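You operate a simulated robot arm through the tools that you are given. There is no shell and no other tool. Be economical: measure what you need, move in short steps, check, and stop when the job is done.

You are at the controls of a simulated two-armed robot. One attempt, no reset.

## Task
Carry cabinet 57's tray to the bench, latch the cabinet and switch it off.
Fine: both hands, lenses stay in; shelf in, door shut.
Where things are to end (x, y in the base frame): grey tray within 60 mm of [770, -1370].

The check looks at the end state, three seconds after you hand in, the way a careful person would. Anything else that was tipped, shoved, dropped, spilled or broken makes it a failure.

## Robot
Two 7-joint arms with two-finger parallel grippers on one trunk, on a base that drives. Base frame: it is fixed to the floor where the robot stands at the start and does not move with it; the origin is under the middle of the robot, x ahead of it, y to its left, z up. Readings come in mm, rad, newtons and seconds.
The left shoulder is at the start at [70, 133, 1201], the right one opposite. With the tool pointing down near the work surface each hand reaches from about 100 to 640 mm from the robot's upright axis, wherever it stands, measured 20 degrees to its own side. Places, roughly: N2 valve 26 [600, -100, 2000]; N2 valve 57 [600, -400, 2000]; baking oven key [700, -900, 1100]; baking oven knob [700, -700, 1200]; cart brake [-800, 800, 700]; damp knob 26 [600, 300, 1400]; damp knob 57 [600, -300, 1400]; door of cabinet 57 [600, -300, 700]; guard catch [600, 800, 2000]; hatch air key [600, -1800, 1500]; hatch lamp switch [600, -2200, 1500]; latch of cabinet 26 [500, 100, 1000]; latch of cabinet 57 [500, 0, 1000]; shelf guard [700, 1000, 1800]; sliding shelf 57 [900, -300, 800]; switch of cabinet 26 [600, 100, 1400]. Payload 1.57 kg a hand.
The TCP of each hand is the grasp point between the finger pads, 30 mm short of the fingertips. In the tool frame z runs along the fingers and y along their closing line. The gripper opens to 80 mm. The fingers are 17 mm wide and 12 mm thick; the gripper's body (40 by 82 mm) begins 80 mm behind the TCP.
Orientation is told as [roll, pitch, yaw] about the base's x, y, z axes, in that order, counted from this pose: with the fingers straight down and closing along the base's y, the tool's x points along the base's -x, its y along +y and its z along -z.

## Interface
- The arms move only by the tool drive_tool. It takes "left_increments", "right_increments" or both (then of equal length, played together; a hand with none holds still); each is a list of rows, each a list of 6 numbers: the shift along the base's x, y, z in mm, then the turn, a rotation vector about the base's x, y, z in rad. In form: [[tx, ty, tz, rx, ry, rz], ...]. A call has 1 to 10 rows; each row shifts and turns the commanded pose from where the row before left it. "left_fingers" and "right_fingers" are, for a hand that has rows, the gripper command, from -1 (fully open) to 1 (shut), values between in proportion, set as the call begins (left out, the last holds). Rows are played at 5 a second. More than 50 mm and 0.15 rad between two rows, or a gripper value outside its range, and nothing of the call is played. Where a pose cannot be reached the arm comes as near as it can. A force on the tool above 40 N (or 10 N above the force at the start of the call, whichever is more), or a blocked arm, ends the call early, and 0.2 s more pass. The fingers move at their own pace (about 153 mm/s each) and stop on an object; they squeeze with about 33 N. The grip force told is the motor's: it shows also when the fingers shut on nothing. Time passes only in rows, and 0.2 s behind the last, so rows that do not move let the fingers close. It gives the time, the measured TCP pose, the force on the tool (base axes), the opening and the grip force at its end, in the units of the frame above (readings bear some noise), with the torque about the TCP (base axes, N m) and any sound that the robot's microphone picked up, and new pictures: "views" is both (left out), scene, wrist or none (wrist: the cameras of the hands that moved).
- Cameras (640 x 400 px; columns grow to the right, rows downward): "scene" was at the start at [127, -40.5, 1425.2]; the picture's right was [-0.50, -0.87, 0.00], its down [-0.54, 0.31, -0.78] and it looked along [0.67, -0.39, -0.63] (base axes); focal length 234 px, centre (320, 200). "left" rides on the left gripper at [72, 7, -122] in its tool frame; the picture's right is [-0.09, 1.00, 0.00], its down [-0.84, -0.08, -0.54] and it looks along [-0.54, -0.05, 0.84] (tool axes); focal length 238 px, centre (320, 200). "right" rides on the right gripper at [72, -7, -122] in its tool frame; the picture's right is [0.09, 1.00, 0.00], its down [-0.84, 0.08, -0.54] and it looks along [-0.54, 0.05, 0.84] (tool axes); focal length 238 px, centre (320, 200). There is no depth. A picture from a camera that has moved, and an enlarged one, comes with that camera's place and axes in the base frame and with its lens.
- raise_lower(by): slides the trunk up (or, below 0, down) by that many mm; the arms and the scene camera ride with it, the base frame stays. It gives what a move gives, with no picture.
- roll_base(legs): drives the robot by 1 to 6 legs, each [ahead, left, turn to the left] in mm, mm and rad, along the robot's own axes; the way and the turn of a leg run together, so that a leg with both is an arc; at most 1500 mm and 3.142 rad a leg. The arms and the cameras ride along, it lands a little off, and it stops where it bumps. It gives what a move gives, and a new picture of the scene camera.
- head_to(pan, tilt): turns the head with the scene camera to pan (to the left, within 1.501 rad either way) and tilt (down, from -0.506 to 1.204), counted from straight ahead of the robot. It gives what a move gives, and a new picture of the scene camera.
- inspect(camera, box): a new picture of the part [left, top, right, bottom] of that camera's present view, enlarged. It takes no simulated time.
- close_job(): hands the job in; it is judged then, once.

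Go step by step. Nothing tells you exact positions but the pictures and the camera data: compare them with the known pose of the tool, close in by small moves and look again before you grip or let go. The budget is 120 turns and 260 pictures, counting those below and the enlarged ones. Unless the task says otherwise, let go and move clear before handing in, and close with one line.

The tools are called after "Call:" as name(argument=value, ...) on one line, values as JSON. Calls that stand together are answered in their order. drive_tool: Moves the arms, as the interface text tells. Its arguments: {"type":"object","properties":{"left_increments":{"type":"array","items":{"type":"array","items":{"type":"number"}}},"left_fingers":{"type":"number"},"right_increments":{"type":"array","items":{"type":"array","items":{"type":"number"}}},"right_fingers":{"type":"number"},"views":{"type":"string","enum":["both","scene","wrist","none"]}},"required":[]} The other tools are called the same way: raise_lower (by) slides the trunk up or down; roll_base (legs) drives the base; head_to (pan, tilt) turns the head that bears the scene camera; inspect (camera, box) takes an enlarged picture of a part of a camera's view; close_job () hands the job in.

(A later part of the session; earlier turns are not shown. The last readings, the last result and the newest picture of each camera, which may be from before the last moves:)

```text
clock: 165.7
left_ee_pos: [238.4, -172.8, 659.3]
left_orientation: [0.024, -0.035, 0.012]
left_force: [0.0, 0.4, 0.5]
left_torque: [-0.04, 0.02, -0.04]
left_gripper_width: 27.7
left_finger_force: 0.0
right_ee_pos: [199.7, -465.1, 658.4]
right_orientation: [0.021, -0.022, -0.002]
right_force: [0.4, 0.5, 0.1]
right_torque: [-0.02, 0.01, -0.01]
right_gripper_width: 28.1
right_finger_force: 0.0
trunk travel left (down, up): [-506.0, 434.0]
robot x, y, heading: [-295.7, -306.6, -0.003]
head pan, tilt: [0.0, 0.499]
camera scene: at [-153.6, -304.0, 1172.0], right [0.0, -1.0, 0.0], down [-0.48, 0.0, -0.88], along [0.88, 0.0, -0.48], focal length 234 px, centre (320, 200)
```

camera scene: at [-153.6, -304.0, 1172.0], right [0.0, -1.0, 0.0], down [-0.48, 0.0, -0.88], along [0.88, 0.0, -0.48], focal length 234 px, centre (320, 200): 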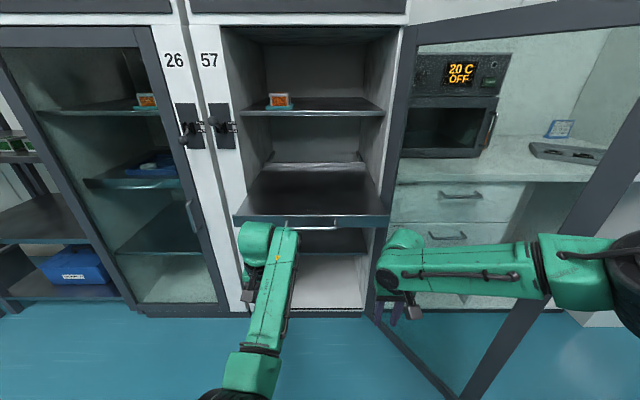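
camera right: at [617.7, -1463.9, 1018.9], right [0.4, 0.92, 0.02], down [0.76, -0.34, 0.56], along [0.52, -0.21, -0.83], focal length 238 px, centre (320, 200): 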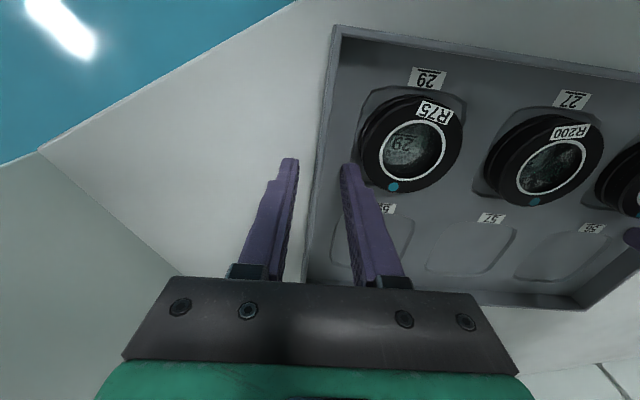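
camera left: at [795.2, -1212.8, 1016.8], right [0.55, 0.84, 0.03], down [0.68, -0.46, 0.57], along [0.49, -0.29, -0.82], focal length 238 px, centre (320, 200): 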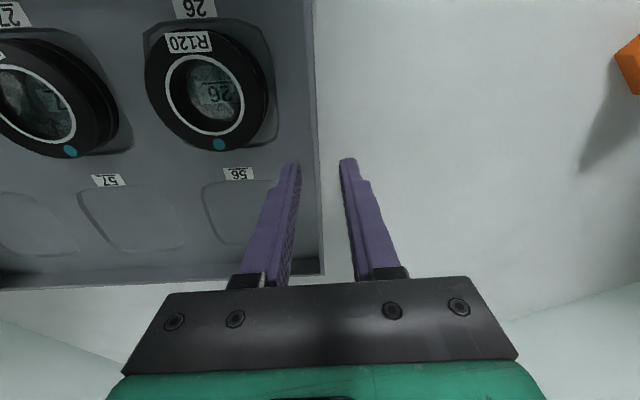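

I turn the left hand to point forward at the height of the shelf handle, in front of it.

Call:
drive_tool(left_increments=[[10, -10, 10, 0, -0.143, 0], [10, -10, 10, 0, -0.143, 0], [10, -10, 12, 0, -0.143, 0], [10, -10, 12, 0, -0.143, 0], [8, -10, 12, 0, -0.143, 0], [8, -10, 12, 0, -0.143, 0], [8, -10, 12, 0, -0.143, 0], [6, -10, 12, 0, -0.143, 0], [6, -10, 12, 0, -0.143, 0], [6, -10, 12, 0, -0.143, 0]], views="none")

Call:
drive_tool(left_increments=[[0, -8, 10, 0, -0.107, 0], [0, 0, 5, 0, 0, 0]], left_fingers=1, views="both")

```text
clock: 166.8
left_ee_pos: [300.4, -148.3, 729.8]
left_orientation: [0.163, -0.707, 0.002]
left_force: [-0.1, -0.6, -0.9]
left_torque: [0.0, -0.02, -0.02]
left_gripper_width: 27.8
left_finger_force: 0.1
right_ee_pos: [200.2, -466.6, 659.2]
right_orientation: [0.021, -0.023, 0.0]
right_force: [0.7, 0.3, -0.3]
right_torque: [0.03, -0.01, 0.01]
right_gripper_width: 28.1
right_finger_force: 0.0
trunk travel left (down, up): [-506.0, 434.0]
robot x, y, heading: [-297.6, -305.2, -0.001]
head pan, tilt: [0.0, 0.499]
stopped in row 5 (left hand): the arm was blocked; the commanded pose is now the measured one
```

```text
clock: 167.3
left_ee_pos: [304.4, -146.2, 752.5]
left_orientation: [0.191, -0.833, -0.004]
left_force: [0.4, 0.7, -1.0]
left_torque: [-0.01, -0.03, 0.0]
left_gripper_width: 0.0
left_finger_force: 21.4
right_ee_pos: [200.4, -465.2, 658.2]
right_orientation: [0.021, -0.024, -0.002]
right_force: [-0.6, -1.0, 0.2]
right_torque: [0.0, 0.0, 0.01]
right_gripper_width: 28.0
right_finger_force: 0.1
trunk travel left (down, up): [-506.0, 434.0]
robot x, y, heading: [-300.6, -304.9, -0.0]
head pan, tilt: [0.0, 0.499]
camera scene: at [-153.4, -303.9, 1172.0], right [0.0, -1.0, 0.0], down [-0.48, 0.0, -0.88], along [0.88, 0.0, -0.48], focal length 234 px, centre (320, 200)
camera left: at [165.6, -162.5, 780.4], right [-0.07, 0.98, 0.2], down [0.18, -0.18, 0.97], along [0.98, 0.11, -0.16], focal length 238 px, centre (320, 200)
```

scene: 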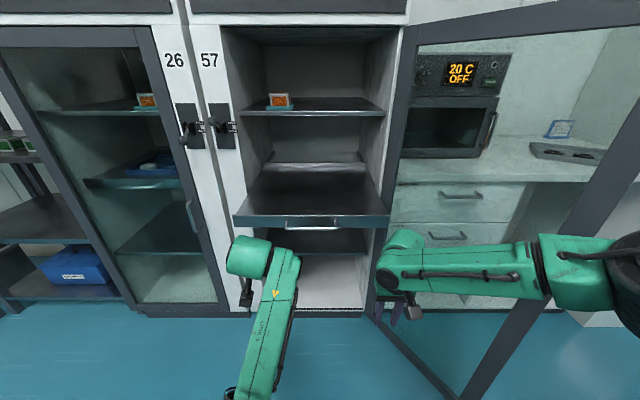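
left: 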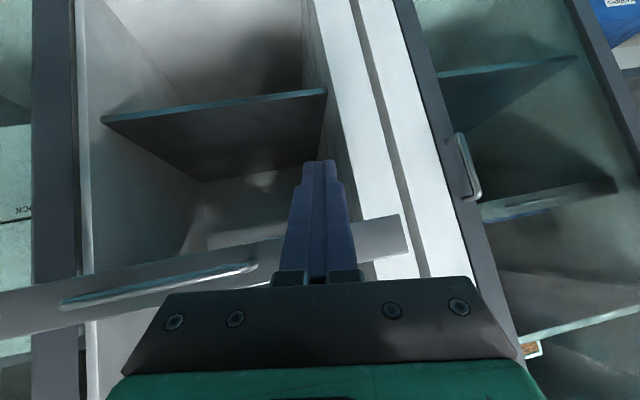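

The left hand is oblique but that suffices: I can push on the shelf fascia (x≈410) left of the handle with the fingertips by rolling the base. First I draw the right arm back and set the height.

Call:
drive_tool(right_increments=[[-28, 5, 0, 0, 0, 0], [-28, 5, 0, 0, 0, 0], [-28, 5, 0, 0, 0, 0], [-28, 5, 0, 0, 0, 0], [-28, 5, 0, 0, 0, 0]], views="none")

Call:
raise_lower(by=54)

Call:
roll_base(legs=[[60, 0, 0]])

Call:
inspect(camera="left", box=[0, 0, 640, 400])

```text
clock: 168.6
left_ee_pos: [302.5, -145.4, 750.6]
left_orientation: [0.196, -0.827, -0.009]
left_force: [0.2, -0.1, 0.3]
left_torque: [0.0, 0.02, 0.01]
left_gripper_width: 0.2
left_finger_force: 21.2
right_ee_pos: [59.2, -440.3, 659.7]
right_orientation: [0.02, -0.022, -0.001]
right_force: [-0.1, 0.1, 1.0]
right_torque: [0.0, 0.01, 0.02]
right_gripper_width: 28.0
right_finger_force: 0.0
trunk travel left (down, up): [-506.0, 434.0]
robot x, y, heading: [-297.6, -307.6, -0.002]
head pan, tilt: [0.0, 0.499]
```

```text
clock: 169.5
left_ee_pos: [301.5, -146.3, 803.7]
left_orientation: [0.196, -0.826, -0.012]
left_force: [-0.2, 0.2, -0.7]
left_torque: [-0.02, 0.0, -0.01]
left_gripper_width: 0.0
left_finger_force: 21.6
right_ee_pos: [59.0, -440.1, 714.3]
right_orientation: [0.02, -0.023, -0.001]
right_force: [-0.3, -0.5, -1.1]
right_torque: [0.01, -0.04, 0.0]
right_gripper_width: 28.4
right_finger_force: 0.0
trunk travel left (down, up): [-560.0, 380.0]
robot x, y, heading: [-296.5, -304.0, -0.005]
head pan, tilt: [0.0, 0.499]
```

```text
clock: 170.5
left_ee_pos: [361.7, -145.5, 802.2]
left_orientation: [0.199, -0.823, -0.011]
left_force: [0.9, -0.2, -0.7]
left_torque: [-0.01, -0.03, 0.03]
left_gripper_width: 0.0
left_finger_force: 21.1
right_ee_pos: [118.7, -441.0, 712.3]
right_orientation: [0.02, -0.02, -0.002]
right_force: [0.5, 1.0, -0.6]
right_torque: [0.02, -0.01, -0.02]
right_gripper_width: 28.0
right_finger_force: 0.1
trunk travel left (down, up): [-560.0, 380.0]
robot x, y, heading: [-239.0, -306.3, -0.002]
head pan, tilt: [0.0, 0.499]
camera scene: at [-93.3, -304.0, 1225.9], right [0.0, -1.0, 0.0], down [-0.48, 0.0, -0.88], along [0.88, 0.0, -0.48], focal length 234 px, centre (320, 200)
```

scene: 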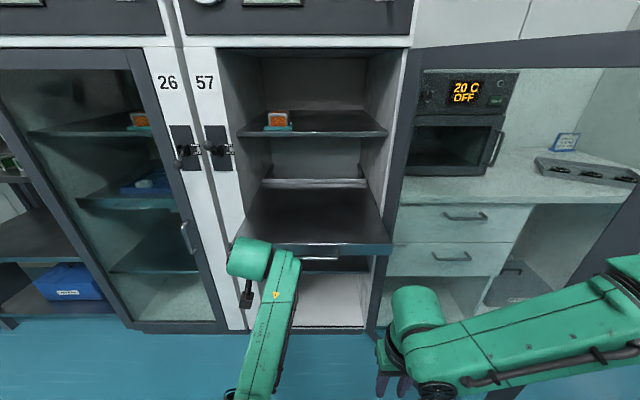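

```text
1.00 times, centred on (320, 200) of left
camera zoom: at [224.2, -162.5, 831.0], right [-0.07, 0.98, 0.2], down [0.19, -0.18, 0.96], along [0.98, 0.1, -0.17], focal length 238 px, centre (320, 200)
```

zoom: 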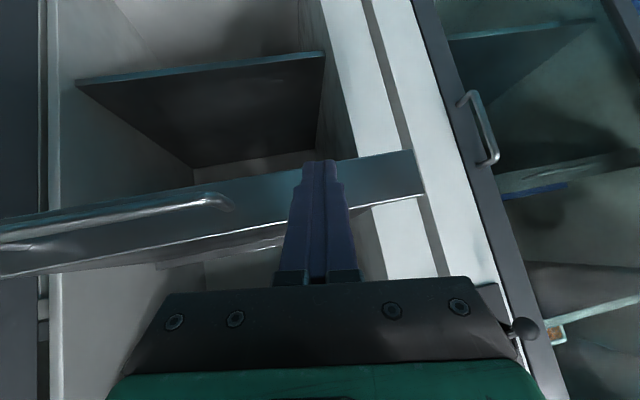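

The fingertips are level with the fascia (z 770–810). I roll forward to push the shelf in.

Call:
roll_base(legs=[[120, 0, 0]])

Call:
roll_base(legs=[[130, 0, 0]])

```text
clock: 171.7
left_ee_pos: [480.3, -144.1, 802.2]
left_orientation: [0.203, -0.827, -0.012]
left_force: [-0.4, 0.2, 0.2]
left_torque: [0.0, -0.02, -0.05]
left_gripper_width: 0.0
left_finger_force: 21.9
right_ee_pos: [238.3, -439.5, 712.4]
right_orientation: [0.021, -0.023, 0.0]
right_force: [-0.2, 0.1, 0.1]
right_torque: [-0.01, 0.04, -0.02]
right_gripper_width: 27.9
right_finger_force: 0.0
trunk travel left (down, up): [-560.0, 380.0]
robot x, y, heading: [-123.2, -308.6, 0.003]
head pan, tilt: [0.0, 0.499]
camera scene: at [25.2, -303.9, 1226.0], right [0.0, -1.0, 0.0], down [-0.48, 0.0, -0.88], along [0.88, 0.0, -0.48], focal length 234 px, centre (320, 200)
```

scene: 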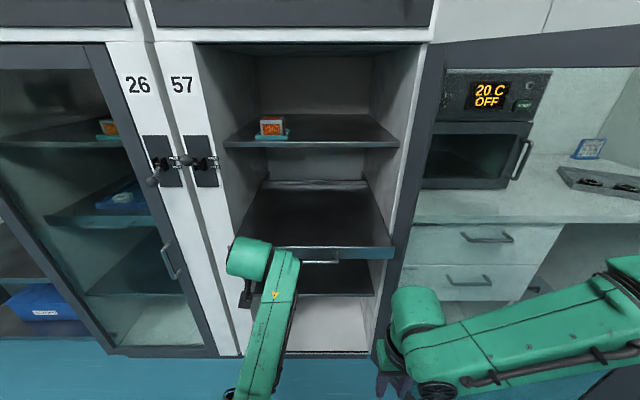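

```text
clock: 173.0
left_ee_pos: [611.2, -143.9, 803.5]
left_orientation: [0.204, -0.826, -0.013]
left_force: [0.4, 0.5, -0.1]
left_torque: [-0.02, 0.01, 0.05]
left_gripper_width: 0.1
left_finger_force: 21.0
right_ee_pos: [369.4, -439.4, 712.3]
right_orientation: [0.022, -0.024, 0.0]
right_force: [-0.2, -0.6, 0.7]
right_torque: [-0.05, -0.03, -0.02]
right_gripper_width: 28.4
right_finger_force: 0.1
trunk travel left (down, up): [-560.0, 380.0]
robot x, y, heading: [11.8, -309.2, -0.0]
head pan, tilt: [0.0, 0.499]
camera scene: at [155.6, -303.9, 1226.0], right [0.0, -1.0, 0.0], down [-0.48, 0.0, -0.88], along [0.88, 0.0, -0.48], focal length 234 px, centre (320, 200)
```

scene: 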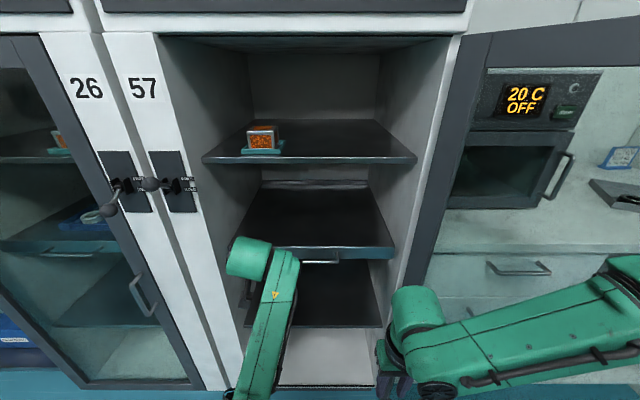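

Nearly in. I push the last part with the arm, so that the force limit stops it at the end stop.

Call:
drive_tool(left_increments=[[8, 0, 0, 0, 0, 0], [8, 0, 0, 0, 0, 0], [8, 0, 0, 0, 0, 0], [6, 0, 0, 0, 0, 0], [6, 0, 0, 0, 0, 0], [6, 0, 0, 0, 0, 0]], views="both")

```text
clock: 174.4
left_ee_pos: [641.5, -143.9, 803.2]
left_orientation: [0.206, -0.813, -0.01]
left_force: [-23.8, -1.5, 7.4]
left_torque: [-0.03, 0.15, -0.11]
left_gripper_width: 0.2
left_finger_force: 21.4
right_ee_pos: [363.1, -440.2, 716.4]
right_orientation: [0.022, -0.031, -0.001]
right_force: [-0.5, -0.5, -0.2]
right_torque: [-0.01, -0.03, -0.02]
right_gripper_width: 28.1
right_finger_force: 0.0
trunk travel left (down, up): [-560.0, 380.0]
robot x, y, heading: [11.8, -309.1, 0.002]
head pan, tilt: [0.0, 0.499]
stopped in row 6 (left hand): the force on the tool passed its limit (the readings are from after the stop); the commanded pose is now the measured one
camera scene: at [146.6, -305.0, 1227.2], right [0.0, -1.0, 0.0], down [-0.47, 0.0, -0.88], along [0.88, 0.0, -0.47], focal length 234 px, centre (320, 200)
camera left: at [504.7, -161.4, 833.2], right [-0.08, 0.98, 0.21], down [0.2, -0.19, 0.96], along [0.98, 0.11, -0.18], focal length 238 px, centre (320, 200)
```

scene: 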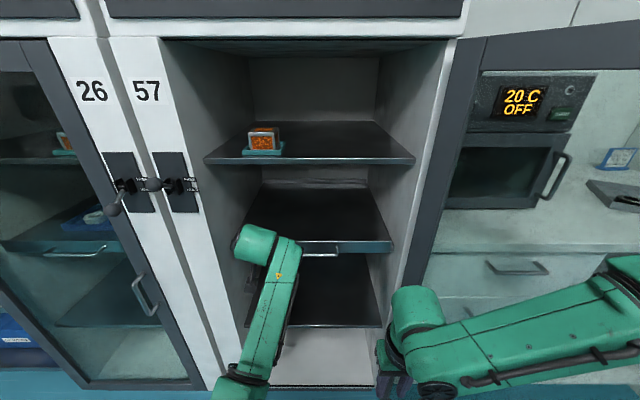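
left: 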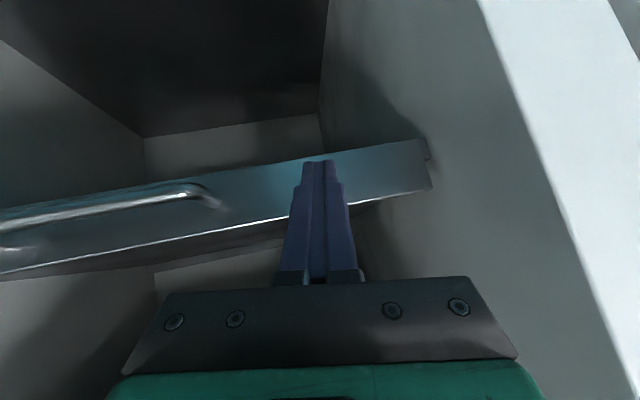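

The shelf reached its stop: it is in. I withdraw, roll back and move right to take hold of the door from its outer side.

Call:
drive_tool(left_increments=[[-15, 0, 0, 0, 0, 0], [-15, 0, 0, 0, 0, 0]], right_increments=[[0, 0, 0, 0, 0, 0], [0, 0, 0, 0, 0, 0]], right_fingers=1, views="none")

Call:
roll_base(legs=[[-300, 0, 0], [0, -300, 0]])

Call:
head_to(pan=-0.4, tilt=0.6)

```text
clock: 175.0
left_ee_pos: [617.9, -140.9, 801.8]
left_orientation: [0.206, -0.815, -0.009]
left_force: [0.0, -0.1, 0.6]
left_torque: [0.0, -0.03, -0.01]
left_gripper_width: 0.1
left_finger_force: 20.8
right_ee_pos: [366.8, -439.5, 712.4]
right_orientation: [0.021, -0.025, 0.002]
right_force: [-0.6, 0.4, 1.0]
right_torque: [-0.03, -0.04, 0.01]
right_gripper_width: 0.0
right_finger_force: 21.6
trunk travel left (down, up): [-560.0, 380.0]
robot x, y, heading: [9.6, -304.4, -0.003]
head pan, tilt: [0.0, 0.499]
```

```text
clock: 178.7
left_ee_pos: [318.0, -442.2, 797.8]
left_orientation: [0.209, -0.81, -0.011]
left_force: [-0.3, -0.2, -0.3]
left_torque: [0.02, 0.0, 0.02]
left_gripper_width: 0.0
left_finger_force: 21.4
right_ee_pos: [66.5, -739.4, 713.3]
right_orientation: [0.019, -0.023, 0.0]
right_force: [0.2, -0.3, 0.1]
right_torque: [-0.01, -0.04, 0.01]
right_gripper_width: 0.3
right_finger_force: 20.9
trunk travel left (down, up): [-560.0, 380.0]
robot x, y, heading: [-290.2, -605.8, -0.0]
head pan, tilt: [0.0, 0.499]
camera scene: at [-145.9, -604.0, 1226.1], right [0.0, -1.0, 0.0], down [-0.48, 0.0, -0.88], along [0.88, 0.0, -0.48], focal length 234 px, centre (320, 200)
```

scene: 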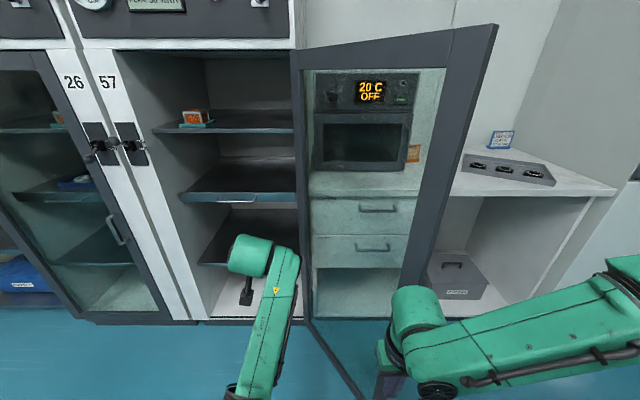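

```text
clock: 179.5
left_ee_pos: [318.0, -440.0, 798.5]
left_orientation: [0.209, -0.81, -0.014]
left_force: [-0.7, -1.4, 0.0]
left_torque: [-0.03, -0.02, -0.01]
left_gripper_width: 0.0
left_finger_force: 21.4
right_ee_pos: [68.0, -739.2, 712.7]
right_orientation: [0.023, -0.023, 0.0]
right_force: [-0.4, 0.3, 0.4]
right_torque: [0.0, 0.0, 0.02]
right_gripper_width: 0.1
right_finger_force: 21.2
trunk travel left (down, up): [-560.0, 380.0]
robot x, y, heading: [-289.5, -603.6, -0.0]
head pan, tilt: [-0.4, 0.6]
camera scene: at [-155.4, -637.8, 1217.0], right [-0.39, -0.92, 0.0], down [-0.52, 0.22, -0.83], along [0.76, -0.32, -0.56], focal length 234 px, centre (320, 200)
```

scene: 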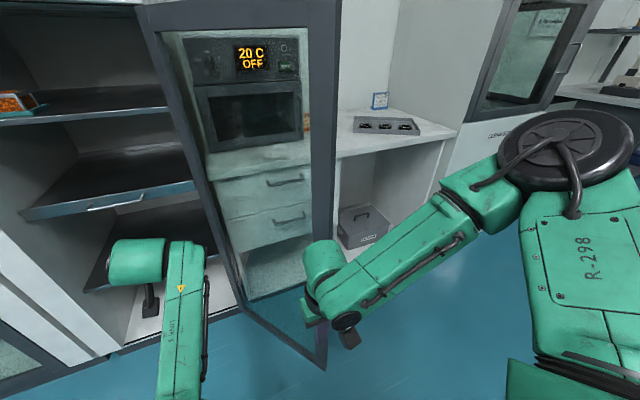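

I move the right hand around the door's edge to its outer side.

Call:
drive_tool(right_increments=[[5, -40, 0, 0, 0, 0], [5, -40, 0, 0, 0, 0], [5, -40, 0, 0, 0, 0], [5, -30, 0, 0, 0, 0], [40, 0, 0, 0, 0, 0], [40, 0, 0, 0, 0, 0], [40, 0, 0, 0, 0, 0], [40, 0, 0, 0, 0, 0], [20, 0, 0, 0, 0, 0]], views="scene")

```text
clock: 181.5
left_ee_pos: [317.8, -440.4, 797.8]
left_orientation: [0.207, -0.81, -0.011]
left_force: [-0.5, 0.8, -0.5]
left_torque: [0.01, 0.01, 0.01]
left_gripper_width: 0.0
left_finger_force: 20.9
right_ee_pos: [261.5, -888.4, 716.2]
right_orientation: [0.023, -0.023, 0.003]
right_force: [-0.2, 0.3, 0.9]
right_torque: [-0.01, 0.01, 0.0]
right_gripper_width: 0.0
right_finger_force: 21.3
right hand out of reach, approached as far as the arm can: row 9
trunk travel left (down, up): [-560.0, 380.0]
robot x, y, heading: [-288.5, -609.7, 0.003]
head pan, tilt: [-0.4, 0.6]
camera scene: at [-155.2, -637.3, 1217.0], right [-0.39, -0.92, 0.0], down [-0.52, 0.22, -0.83], along [0.76, -0.32, -0.56], focal length 234 px, centre (320, 200)
```

scene: 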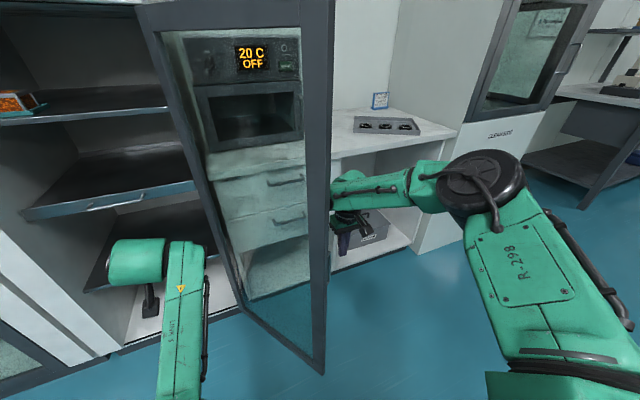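

The right hand is behind the door's outer face. I roll left so that it draws the door toward closing.

Call:
roll_base(legs=[[0, 250, 0]])

```text
clock: 183.3
left_ee_pos: [318.6, -193.2, 798.0]
left_orientation: [0.206, -0.81, -0.012]
left_force: [0.5, -0.6, 0.9]
left_torque: [0.03, 0.0, -0.04]
left_gripper_width: 0.0
left_finger_force: 21.3
right_ee_pos: [259.6, -643.5, 716.6]
right_orientation: [0.018, -0.026, -0.003]
right_force: [0.2, 0.4, 0.6]
right_torque: [-0.02, -0.02, 0.0]
right_gripper_width: 0.1
right_finger_force: 21.5
trunk travel left (down, up): [-560.0, 380.0]
robot x, y, heading: [-292.1, -355.5, 0.003]
head pan, tilt: [-0.4, 0.6]
camera scene: at [-155.1, -389.3, 1217.0], right [-0.39, -0.92, 0.0], down [-0.52, 0.22, -0.83], along [0.76, -0.32, -0.56], focal length 234 px, centre (320, 200)
```

scene: 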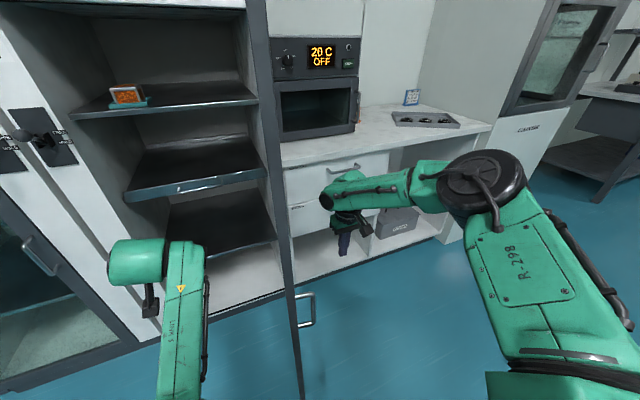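

The door follows (~78°). I roll further left to bring it round and take the left arm out of its path.

Call:
roll_base(legs=[[0, 280, 0]])

```text
clock: 185.3
left_ee_pos: [318.6, 86.7, 798.0]
left_orientation: [0.21, -0.811, -0.016]
left_force: [0.5, 0.3, -0.3]
left_torque: [0.04, -0.02, -0.04]
left_gripper_width: 0.0
left_finger_force: 21.1
right_ee_pos: [259.0, -363.2, 716.3]
right_orientation: [0.021, -0.024, -0.006]
right_force: [-0.2, -0.1, -0.5]
right_torque: [0.01, 0.01, 0.01]
right_gripper_width: 0.0
right_finger_force: 21.0
trunk travel left (down, up): [-560.0, 380.0]
robot x, y, heading: [-287.6, -76.0, 0.0]
head pan, tilt: [-0.4, 0.6]
camera scene: at [-154.4, -109.1, 1217.0], right [-0.39, -0.92, 0.0], down [-0.52, 0.22, -0.83], along [0.76, -0.32, -0.56], focal length 234 px, centre (320, 200)
```

scene: 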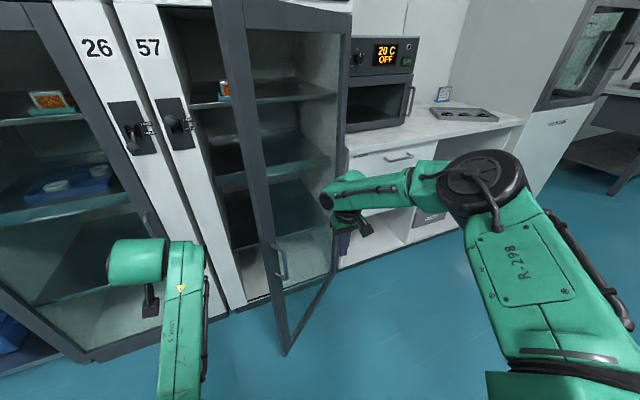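

The door is at ~37°. Before rolling forward to push it shut, I draw the left hand back.

Call:
drive_tool(left_increments=[[-30, 15, -10, 0, 0.1, 0], [-30, 15, -10, 0, 0.1, 0], [-30, 15, -10, 0, 0.1, 0], [-30, 15, -10, 0, 0.1, 0], [-20, 15, -10, 0, 0.1, 0]], views="none")

Call:
roll_base(legs=[[0, 130, 0], [150, 0, 0]])

```text
clock: 186.5
left_ee_pos: [183.9, 168.7, 758.7]
left_orientation: [0.216, -0.333, -0.005]
left_force: [-1.1, -0.2, 0.4]
left_torque: [0.02, 0.0, 0.0]
left_gripper_width: 0.2
left_finger_force: 21.5
right_ee_pos: [261.0, -363.3, 716.4]
right_orientation: [0.022, -0.023, -0.007]
right_force: [0.4, -0.6, -0.4]
right_torque: [0.0, 0.01, -0.03]
right_gripper_width: 0.0
right_finger_force: 21.4
trunk travel left (down, up): [-560.0, 380.0]
robot x, y, heading: [-288.9, -77.5, -0.005]
head pan, tilt: [-0.4, 0.6]
```

```text
clock: 188.8
left_ee_pos: [334.4, 295.8, 754.5]
left_orientation: [0.223, -0.325, -0.014]
left_force: [0.4, 1.1, -0.5]
left_torque: [-0.01, 0.01, 0.01]
left_gripper_width: 0.1
left_finger_force: 21.2
right_ee_pos: [410.8, -237.7, 716.5]
right_orientation: [0.022, -0.022, -0.009]
right_force: [-0.7, 0.7, -0.3]
right_torque: [0.04, -0.02, -0.02]
right_gripper_width: 0.0
right_finger_force: 21.1
trunk travel left (down, up): [-560.0, 380.0]
robot x, y, heading: [-137.5, 49.7, -0.013]
head pan, tilt: [-0.4, 0.6]
camera scene: at [-3.6, 18.4, 1216.9], right [-0.4, -0.92, 0.0], down [-0.52, 0.22, -0.82], along [0.76, -0.33, -0.57], focal length 234 px, centre (320, 200)
```

scene: 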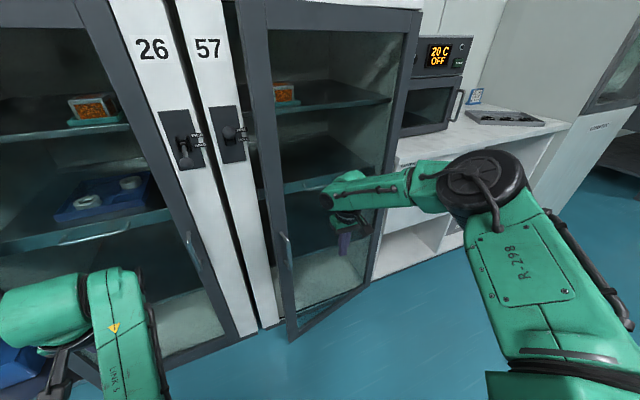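

The door is nearly shut (~15°). I keep pushing gently forward.

Call:
roll_base(legs=[[80, 60, 0]])

Call:
drive_tool(right_increments=[[10, 0, 0, 0, 0, 0], [10, 0, 0, 0, 0, 0], [10, 0, 0, 0, 0, 0], [10, 0, 0, 0, 0, 0], [10, 0, 0, 0, 0, 0], [10, 0, 0, 0, 0, 0], [10, 0, 0, 0, 0, 0]], views="both")

```text
clock: 189.9
left_ee_pos: [414.2, 357.4, 755.1]
left_orientation: [0.226, -0.327, -0.012]
left_force: [0.2, 0.3, -0.2]
left_torque: [0.02, 0.02, -0.02]
left_gripper_width: 0.2
left_finger_force: 21.6
right_ee_pos: [490.7, -178.7, 715.3]
right_orientation: [0.022, -0.023, -0.007]
right_force: [-0.1, -0.4, 0.2]
right_torque: [-0.02, -0.03, 0.02]
right_gripper_width: 0.2
right_finger_force: 21.2
trunk travel left (down, up): [-560.0, 380.0]
robot x, y, heading: [-60.0, 109.1, -0.006]
head pan, tilt: [-0.4, 0.6]
camera scene: at [76.9, 77.9, 1217.0], right [-0.4, -0.92, 0.0], down [-0.52, 0.22, -0.82], along [0.76, -0.33, -0.57], focal length 234 px, centre (320, 200)
```

scene: 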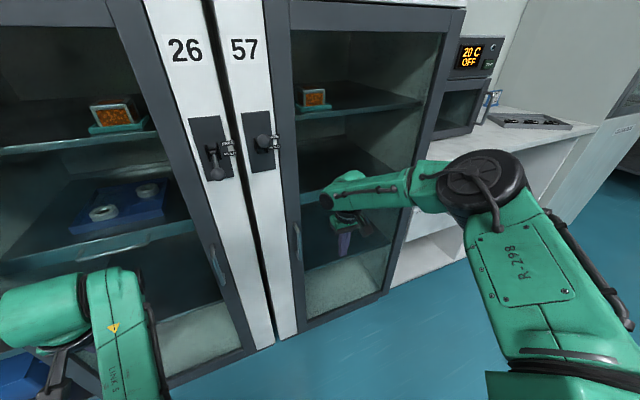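

```text
clock: 191.5
left_ee_pos: [414.0, 356.5, 755.3]
left_orientation: [0.226, -0.328, -0.013]
left_force: [-0.4, 0.5, -0.3]
left_torque: [-0.02, -0.02, -0.01]
left_gripper_width: 0.0
left_finger_force: 21.2
right_ee_pos: [501.7, -184.0, 741.5]
right_orientation: [0.02, -0.026, -0.006]
right_force: [0.5, 0.6, 0.2]
right_torque: [0.0, 0.01, -0.01]
right_gripper_width: 0.0
right_finger_force: 21.6
right hand out of reach, approached as far as the arm can: row 1, 2, 3, 4, 5, 6, 7
trunk travel left (down, up): [-560.0, 380.0]
robot x, y, heading: [-62.3, 106.1, -0.005]
head pan, tilt: [-0.4, 0.6]
camera scene: at [76.4, 77.5, 1217.0], right [-0.4, -0.92, 0.0], down [-0.52, 0.22, -0.82], along [0.76, -0.33, -0.57], focal length 234 px, centre (320, 200)
camera right: at [427.4, -193.8, 861.5], right [-0.09, 1.0, 0.02], down [0.82, 0.06, 0.56], along [0.56, 0.06, -0.83], focal length 238 px, centre (320, 200)
```

scene: 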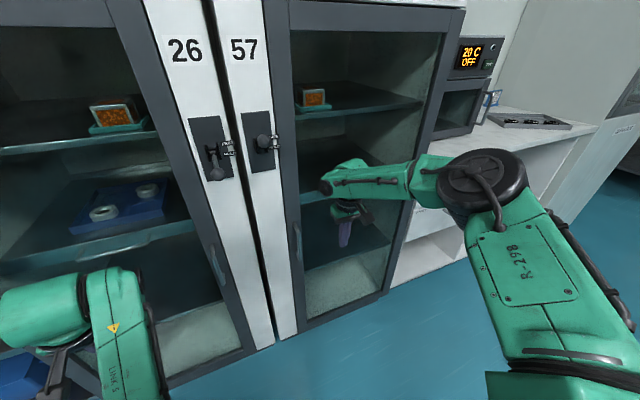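
right: 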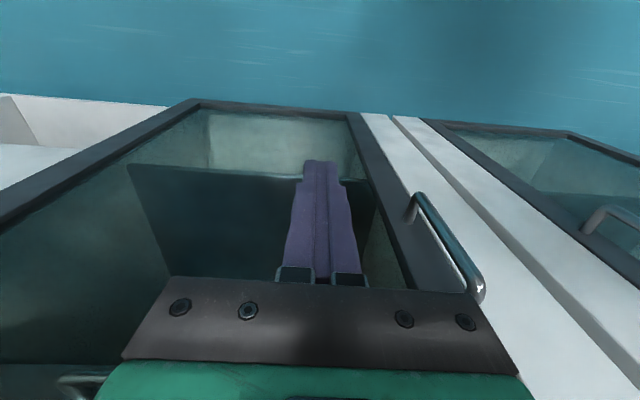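

The door looks shut or nearly; I zoom in on the seam by the latch and the bottom corner.

Call:
inspect(camera="scene", box=[200, 0, 360, 120])

Call:
inspect(camera="scene", box=[200, 230, 420, 370])

```text
3.33 times, centred on (280, 60) of scene
camera zoom: at [76.4, 77.5, 1217.0], right [-0.4, -0.92, 0.0], down [-0.52, 0.22, -0.82], along [0.76, -0.33, -0.57], focal length 780 px, centre (453, 667)
```

zoom: 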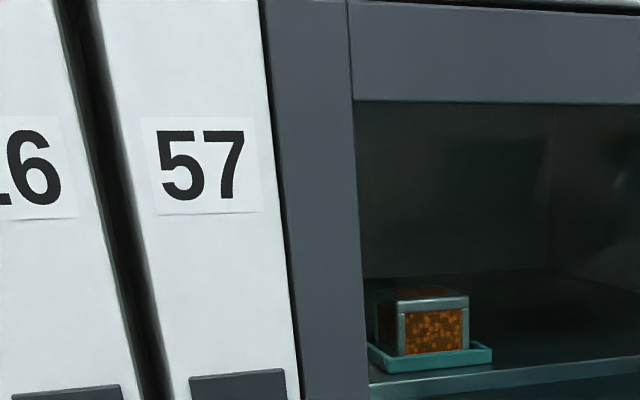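

```text
2.86 times, centred on (310, 300) of scene
camera zoom: at [76.4, 77.5, 1217.0], right [-0.4, -0.92, 0.0], down [-0.52, 0.22, -0.82], along [0.76, -0.33, -0.57], focal length 668 px, centre (349, -86)
```

zoom: 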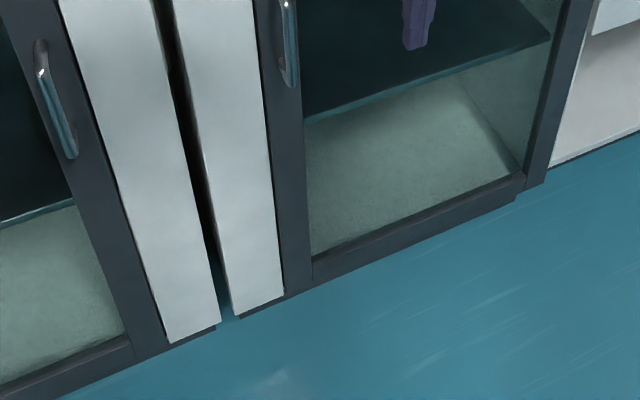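

It looks flush like cabinet 26's door. To be sure I come closer and press on it with the arm, guarded by the force limit.

Call:
drive_tool(right_increments=[[-20, 0, -10, 0, 0, 0], [-30, 0, -10, 0, 0, 0]], views="none")

Call:
roll_base(legs=[[70, 0, 0]])

Call:
drive_tool(right_increments=[[8, 0, 0, 0, 0, 0], [8, 0, 0, 0, 0, 0], [8, 0, 0, 0, 0, 0], [8, 0, 0, 0, 0, 0], [8, 0, 0, 0, 0, 0], [8, 0, 0, 0, 0, 0]], views="scene")

```text
clock: 192.1
left_ee_pos: [413.0, 356.9, 755.9]
left_orientation: [0.226, -0.327, -0.009]
left_force: [-0.2, 0.3, 0.6]
left_torque: [0.0, 0.0, -0.01]
left_gripper_width: 0.2
left_finger_force: 21.5
right_ee_pos: [450.4, -183.7, 720.5]
right_orientation: [0.021, -0.026, -0.007]
right_force: [-0.7, -0.2, 1.0]
right_torque: [0.01, -0.04, 0.02]
right_gripper_width: 0.2
right_finger_force: 21.2
trunk travel left (down, up): [-560.0, 380.0]
robot x, y, heading: [-59.1, 116.0, -0.009]
head pan, tilt: [-0.4, 0.6]
```

```text
clock: 193.1
left_ee_pos: [485.7, 356.1, 755.7]
left_orientation: [0.227, -0.325, -0.009]
left_force: [-0.1, 0.8, 0.3]
left_torque: [-0.03, 0.01, 0.02]
left_gripper_width: 0.0
left_finger_force: 21.2
right_ee_pos: [522.0, -184.5, 720.1]
right_orientation: [0.02, -0.022, -0.007]
right_force: [-0.2, -0.3, 0.3]
right_torque: [0.02, 0.05, -0.05]
right_gripper_width: 0.0
right_finger_force: 21.1
trunk travel left (down, up): [-560.0, 380.0]
robot x, y, heading: [14.5, 113.7, -0.005]
head pan, tilt: [-0.4, 0.6]
camera scene: at [147.6, 77.1, 1216.9], right [-0.4, -0.92, 0.0], down [-0.52, 0.22, -0.82], along [0.76, -0.33, -0.57], focal length 234 px, centre (320, 200)
```

scene: 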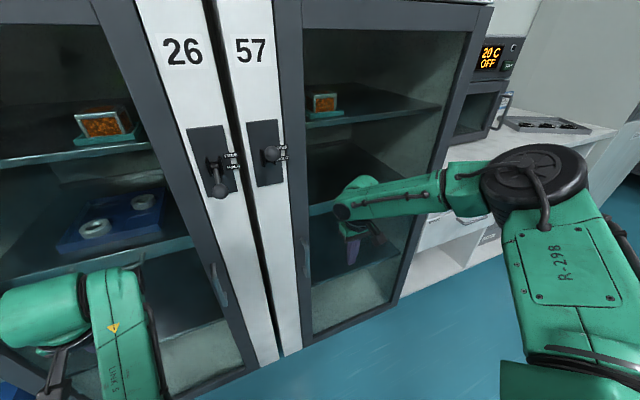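

```text
clock: 194.5
left_ee_pos: [483.9, 357.7, 756.6]
left_orientation: [0.225, -0.327, -0.01]
left_force: [-0.3, 1.4, -0.5]
left_torque: [-0.04, 0.03, -0.02]
left_gripper_width: 0.0
left_finger_force: 21.2
right_ee_pos: [562.3, -185.4, 721.7]
right_orientation: [0.021, -0.025, -0.005]
right_force: [-13.7, 2.9, -6.8]
right_torque: [-0.37, -0.86, 0.31]
right_gripper_width: 0.0
right_finger_force: 21.3
right hand out of reach, approached as far as the arm can: row 6
trunk travel left (down, up): [-560.0, 380.0]
robot x, y, heading: [12.7, 111.2, -0.004]
head pan, tilt: [-0.4, 0.6]
camera scene: at [144.6, 77.2, 1217.1], right [-0.4, -0.92, 0.0], down [-0.52, 0.22, -0.83], along [0.76, -0.33, -0.56], focal length 234 px, centre (320, 200)
```

scene: 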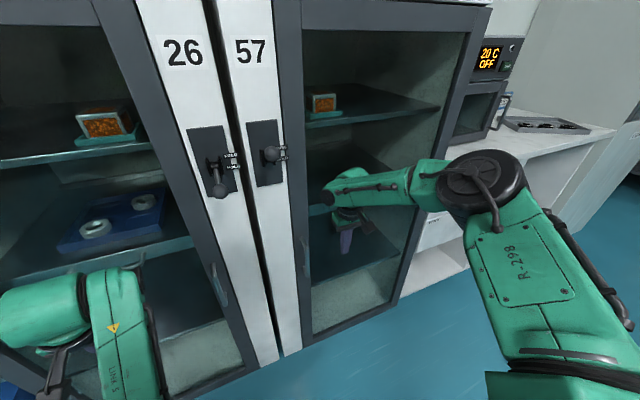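

The force shows the door is against its stop: shut. Now the latch: I withdraw the right hand, step back and right, and prepare the left hand obliquely to press the lever down.

Call:
drive_tool(right_increments=[[-25, 0, 0, 0, 0, 0], [-25, 0, 0, 0, 0, 0]], views="none")

Call:
roll_base(legs=[[-180, 0, 0], [0, -240, 0]])

Call:
raise_lower(by=330)

Call:
drive_tool(left_increments=[[20, -15, 0, -0.02, -0.08, 0], [20, -15, 0, -0.02, -0.08, 0], [20, -15, 0, -0.02, -0.08, 0], [20, -15, 5, -0.02, -0.08, 0], [20, -15, 5, -0.02, -0.08, 0], [15, -15, 5, -0.02, -0.08, 0]], views="none")

Call:
head_to(pan=0.15, tilt=0.6)

```text
clock: 195.1
left_ee_pos: [484.7, 357.0, 757.8]
left_orientation: [0.227, -0.326, -0.011]
left_force: [0.3, 0.2, 0.3]
left_torque: [-0.01, 0.02, 0.04]
left_gripper_width: 0.1
left_finger_force: 21.1
right_ee_pos: [514.4, -185.5, 722.5]
right_orientation: [0.022, -0.026, -0.009]
right_force: [-0.6, -0.2, 0.3]
right_torque: [0.02, -0.02, -0.02]
right_gripper_width: 0.0
right_finger_force: 21.0
trunk travel left (down, up): [-560.0, 380.0]
robot x, y, heading: [12.9, 107.3, -0.006]
head pan, tilt: [-0.4, 0.6]
```

```text
clock: 198.0
left_ee_pos: [302.3, 120.0, 756.9]
left_orientation: [0.228, -0.325, -0.014]
left_force: [-0.1, -0.2, -0.1]
left_torque: [0.0, 0.01, 0.03]
left_gripper_width: 0.0
left_finger_force: 21.4
right_ee_pos: [332.5, -422.5, 722.1]
right_orientation: [0.02, -0.024, -0.008]
right_force: [-0.1, 0.4, 0.6]
right_torque: [0.03, -0.02, 0.0]
right_gripper_width: 0.0
right_finger_force: 21.6
trunk travel left (down, up): [-560.0, 380.0]
robot x, y, heading: [-168.9, -129.5, -0.01]
head pan, tilt: [-0.4, 0.6]
camera scene: at [-35.9, -160.5, 1217.0], right [-0.4, -0.92, 0.0], down [-0.52, 0.22, -0.82], along [0.76, -0.33, -0.57], focal length 234 px, centre (320, 200)
```

scene: 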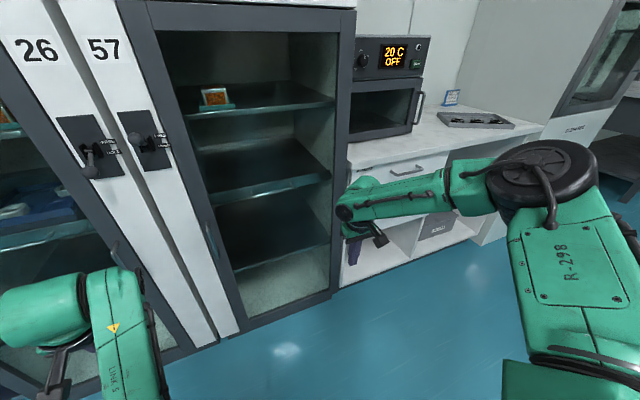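

```text
clock: 201.2
left_ee_pos: [301.0, 119.4, 1085.5]
left_orientation: [0.226, -0.326, -0.013]
left_force: [0.2, 1.2, 0.0]
left_torque: [0.03, 0.0, -0.01]
left_gripper_width: 0.0
left_finger_force: 21.4
right_ee_pos: [332.4, -422.8, 1051.4]
right_orientation: [0.018, -0.025, -0.009]
right_force: [-0.3, -1.2, -0.1]
right_torque: [0.0, -0.02, -0.03]
right_gripper_width: 0.2
right_finger_force: 21.6
trunk travel left (down, up): [-890.0, 50.0]
robot x, y, heading: [-167.6, -125.2, -0.005]
head pan, tilt: [-0.4, 0.6]
```

```text
clock: 202.8
left_ee_pos: [422.1, 70.5, 1109.5]
left_orientation: [0.195, -0.826, 0.024]
left_force: [-0.4, -0.6, -0.2]
left_torque: [0.02, 0.01, 0.01]
left_gripper_width: 0.3
left_finger_force: 21.5
right_ee_pos: [332.4, -422.7, 1051.3]
right_orientation: [0.021, -0.025, -0.006]
right_force: [-0.9, 0.1, -0.6]
right_torque: [0.0, 0.01, -0.02]
right_gripper_width: 0.0
right_finger_force: 20.9
trunk travel left (down, up): [-890.0, 50.0]
robot x, y, heading: [-166.5, -129.8, -0.005]
head pan, tilt: [-0.4, 0.6]
stopped in row 6 (left hand): the arm was blocked; the commanded pose is now the measured one
```

```text
clock: 203.8
left_ee_pos: [421.7, 69.2, 1110.0]
left_orientation: [0.194, -0.827, 0.023]
left_force: [-0.5, 0.5, 0.6]
left_torque: [-0.02, 0.02, -0.01]
left_gripper_width: 0.0
left_finger_force: 20.9
right_ee_pos: [331.7, -422.2, 1053.1]
right_orientation: [0.022, -0.025, -0.009]
right_force: [-0.3, 0.6, -0.1]
right_torque: [-0.02, -0.01, -0.04]
right_gripper_width: 0.0
right_finger_force: 21.4
trunk travel left (down, up): [-890.0, 50.0]
robot x, y, heading: [-173.1, -124.4, -0.003]
head pan, tilt: [0.15, 0.6]
camera scene: at [-29.5, -112.6, 1547.0], right [0.14, -0.99, 0.0], down [-0.56, -0.08, -0.82], along [0.82, 0.12, -0.57], focal length 234 px, centre (320, 200)
```

scene: 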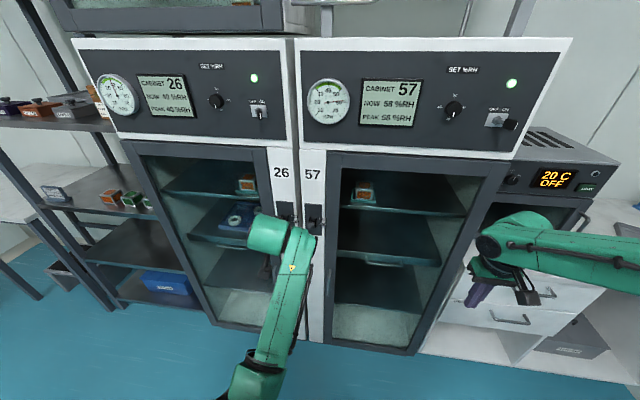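

The left hand is above lever height. I shift right and forward so that its fingertips come above the lever ball (≈[542,1,1046]).

Call:
roll_base(legs=[[0, -70, 0], [100, 0, 0]])

Call:
inspect(camera="scene", box=[200, 140, 380, 280])

Call:
inspect(camera="left", box=[0, 0, 640, 400])

```text
clock: 205.6
left_ee_pos: [519.0, -4.0, 1111.3]
left_orientation: [0.195, -0.832, 0.022]
left_force: [-0.2, -0.1, -0.2]
left_torque: [-0.03, 0.0, 0.0]
left_gripper_width: 0.0
left_finger_force: 21.5
right_ee_pos: [428.9, -495.3, 1054.0]
right_orientation: [0.02, -0.026, -0.009]
right_force: [-0.6, -1.1, 0.3]
right_torque: [-0.01, -0.02, 0.01]
right_gripper_width: 0.2
right_finger_force: 21.8
trunk travel left (down, up): [-890.0, 50.0]
robot x, y, heading: [-67.0, -196.8, -0.007]
head pan, tilt: [0.15, 0.6]
camera scene: at [65.2, -184.3, 1547.5], right [0.14, -0.99, 0.0], down [-0.56, -0.08, -0.83], along [0.82, 0.12, -0.56], focal length 234 px, centre (320, 200)
```

scene: 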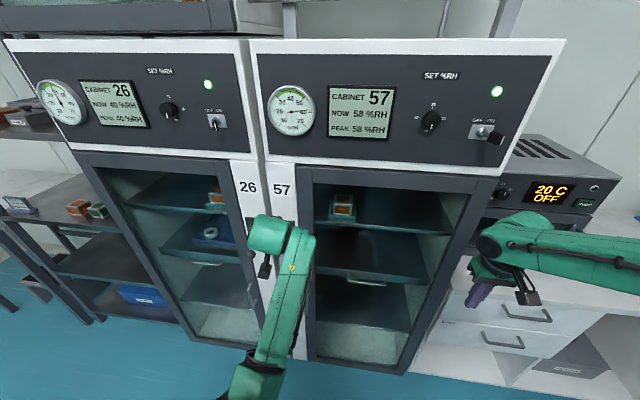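

```text
2.86 times, centred on (290, 210) of scene
camera zoom: at [65.2, -184.3, 1547.5], right [0.14, -0.99, 0.0], down [-0.56, -0.08, -0.83], along [0.82, 0.12, -0.56], focal length 668 px, centre (406, 171)
```

zoom: 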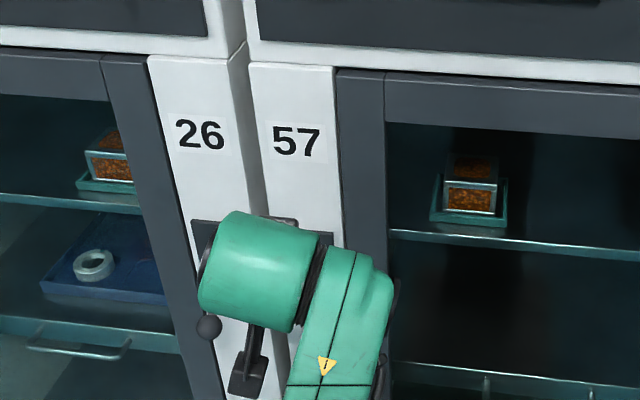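

```text
1.00 times, centred on (320, 200) of left
camera zoom: at [381.3, -23.8, 1139.1], right [-0.1, 0.97, 0.2], down [0.19, -0.18, 0.97], along [0.98, 0.14, -0.16], focal length 238 px, centre (320, 200)
```

zoom: 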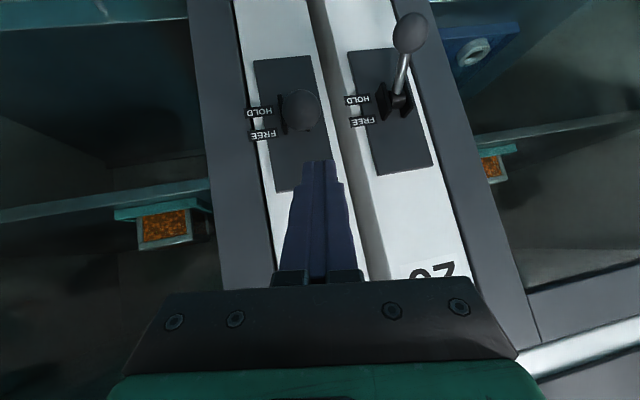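

The fingertips are right above the ball. I press down in small steps.

Call:
drive_tool(left_increments=[[5, -2, -10, 0, 0, 0], [0, 0, -12, 0, 0, 0], [0, 0, -12, 0, 0, 0], [0, 0, -12, 0, 0, 0], [0, 0, -12, 0, 0, 0], [0, 0, -12, 0, 0, 0], [0, 0, -12, 0, 0, 0]], views="wrist")

```text
clock: 207.2
left_ee_pos: [527.4, -0.4, 1029.8]
left_orientation: [0.207, -0.834, 0.014]
left_force: [3.8, 0.9, 2.8]
left_torque: [0.08, -0.14, 0.07]
left_gripper_width: 0.0
left_finger_force: 21.5
right_ee_pos: [431.9, -492.9, 1051.7]
right_orientation: [0.021, -0.024, -0.008]
right_force: [0.4, -0.4, -0.7]
right_torque: [0.03, 0.02, -0.03]
right_gripper_width: 0.2
right_finger_force: 21.4
trunk travel left (down, up): [-890.0, 50.0]
robot x, y, heading: [-68.7, -197.5, -0.01]
head pan, tilt: [0.15, 0.6]
camera left: at [390.8, -21.8, 1056.8], right [-0.11, 0.97, 0.21], down [0.18, -0.18, 0.97], along [0.98, 0.14, -0.16], focal length 238 px, centre (320, 200)
```

left: 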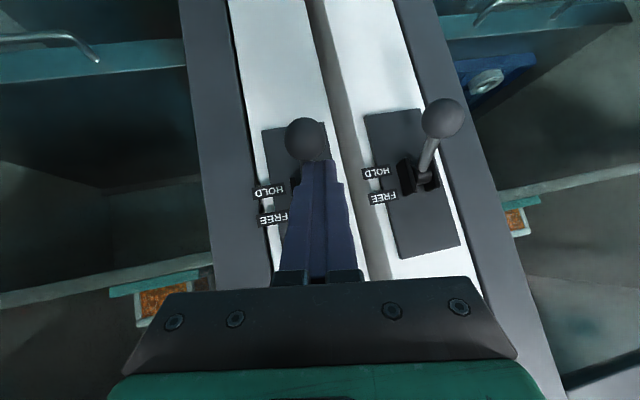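

The ball is at z≈988, the HOLD position. I press a touch more to make sure, then withdraw and compare with cabinet 26.

Call:
drive_tool(left_increments=[[0, 0, -5, 0, 0, 0], [0, 0, -5, 0, 0, 0]], views="none")

Call:
drive_tool(left_increments=[[0, 0, 20, 0, 0, 0], [0, 0, 40, 0, 0, 0], [0, 0, 40, 0, 0, 0]], views="none")

Call:
roll_base(legs=[[-150, 0, 0]])

Call:
inspect(camera="left", box=[140, 0, 500, 230])

```text
clock: 207.8
left_ee_pos: [528.9, -1.0, 1029.3]
left_orientation: [0.213, -0.854, 0.012]
left_force: [9.6, 6.1, 33.7]
left_torque: [0.28, -0.81, 0.11]
left_gripper_width: 0.0
left_finger_force: 21.0
right_ee_pos: [428.9, -494.7, 1053.1]
right_orientation: [0.022, -0.028, -0.009]
right_force: [-0.5, -0.3, -0.1]
right_torque: [0.04, -0.03, -0.02]
right_gripper_width: 0.0
right_finger_force: 21.6
trunk travel left (down, up): [-890.0, 50.0]
robot x, y, heading: [-72.5, -198.2, -0.008]
head pan, tilt: [0.15, 0.6]
```

```text
clock: 208.6
left_ee_pos: [524.6, 3.7, 1117.9]
left_orientation: [0.225, -0.825, 0.009]
left_force: [-0.2, 0.2, 0.7]
left_torque: [0.01, 0.0, 0.02]
left_gripper_width: 0.0
left_finger_force: 21.1
right_ee_pos: [431.4, -493.2, 1052.3]
right_orientation: [0.021, -0.025, -0.01]
right_force: [-0.2, 0.6, -0.4]
right_torque: [0.03, 0.02, 0.0]
right_gripper_width: 0.1
right_finger_force: 21.4
trunk travel left (down, up): [-890.0, 50.0]
robot x, y, heading: [-68.4, -194.8, -0.007]
head pan, tilt: [0.15, 0.6]
```

```text
clock: 210.0
left_ee_pos: [381.4, 4.9, 1118.2]
left_orientation: [0.221, -0.827, 0.014]
left_force: [0.5, 0.2, 0.2]
left_torque: [0.02, 0.05, -0.01]
left_gripper_width: 0.0
left_finger_force: 21.7
right_ee_pos: [285.4, -492.6, 1051.1]
right_orientation: [0.021, -0.021, -0.006]
right_force: [0.4, 0.2, -0.3]
right_torque: [0.02, 0.05, -0.01]
right_gripper_width: 0.1
right_finger_force: 21.8
trunk travel left (down, up): [-890.0, 50.0]
robot x, y, heading: [-219.5, -198.7, -0.01]
head pan, tilt: [0.15, 0.6]
camera scene: at [-74.5, -182.7, 1546.6], right [0.14, -0.99, 0.0], down [-0.56, -0.08, -0.82], along [0.81, 0.12, -0.57], focal length 234 px, centre (320, 200)
```

scene: 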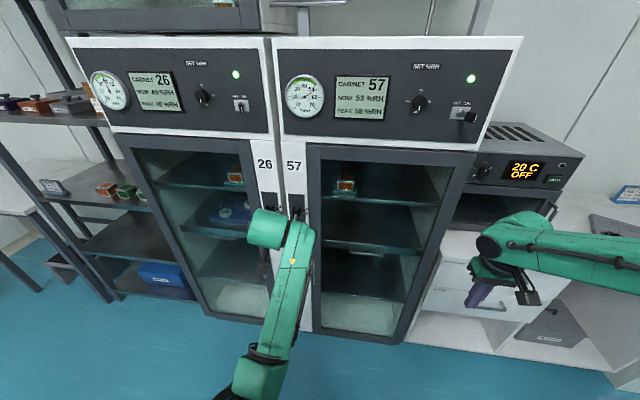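

```text
1.74 times, centred on (320, 115) of left
camera zoom: at [244.8, -17.6, 1144.8], right [-0.11, 0.97, 0.21], down [0.19, -0.19, 0.96], along [0.97, 0.15, -0.16], focal length 414 px, centre (320, 348)
```

zoom: 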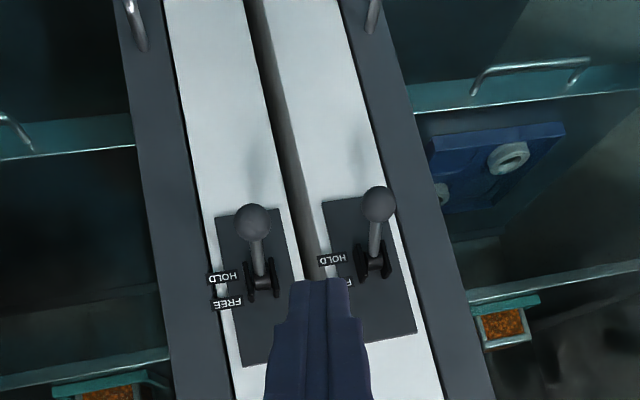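

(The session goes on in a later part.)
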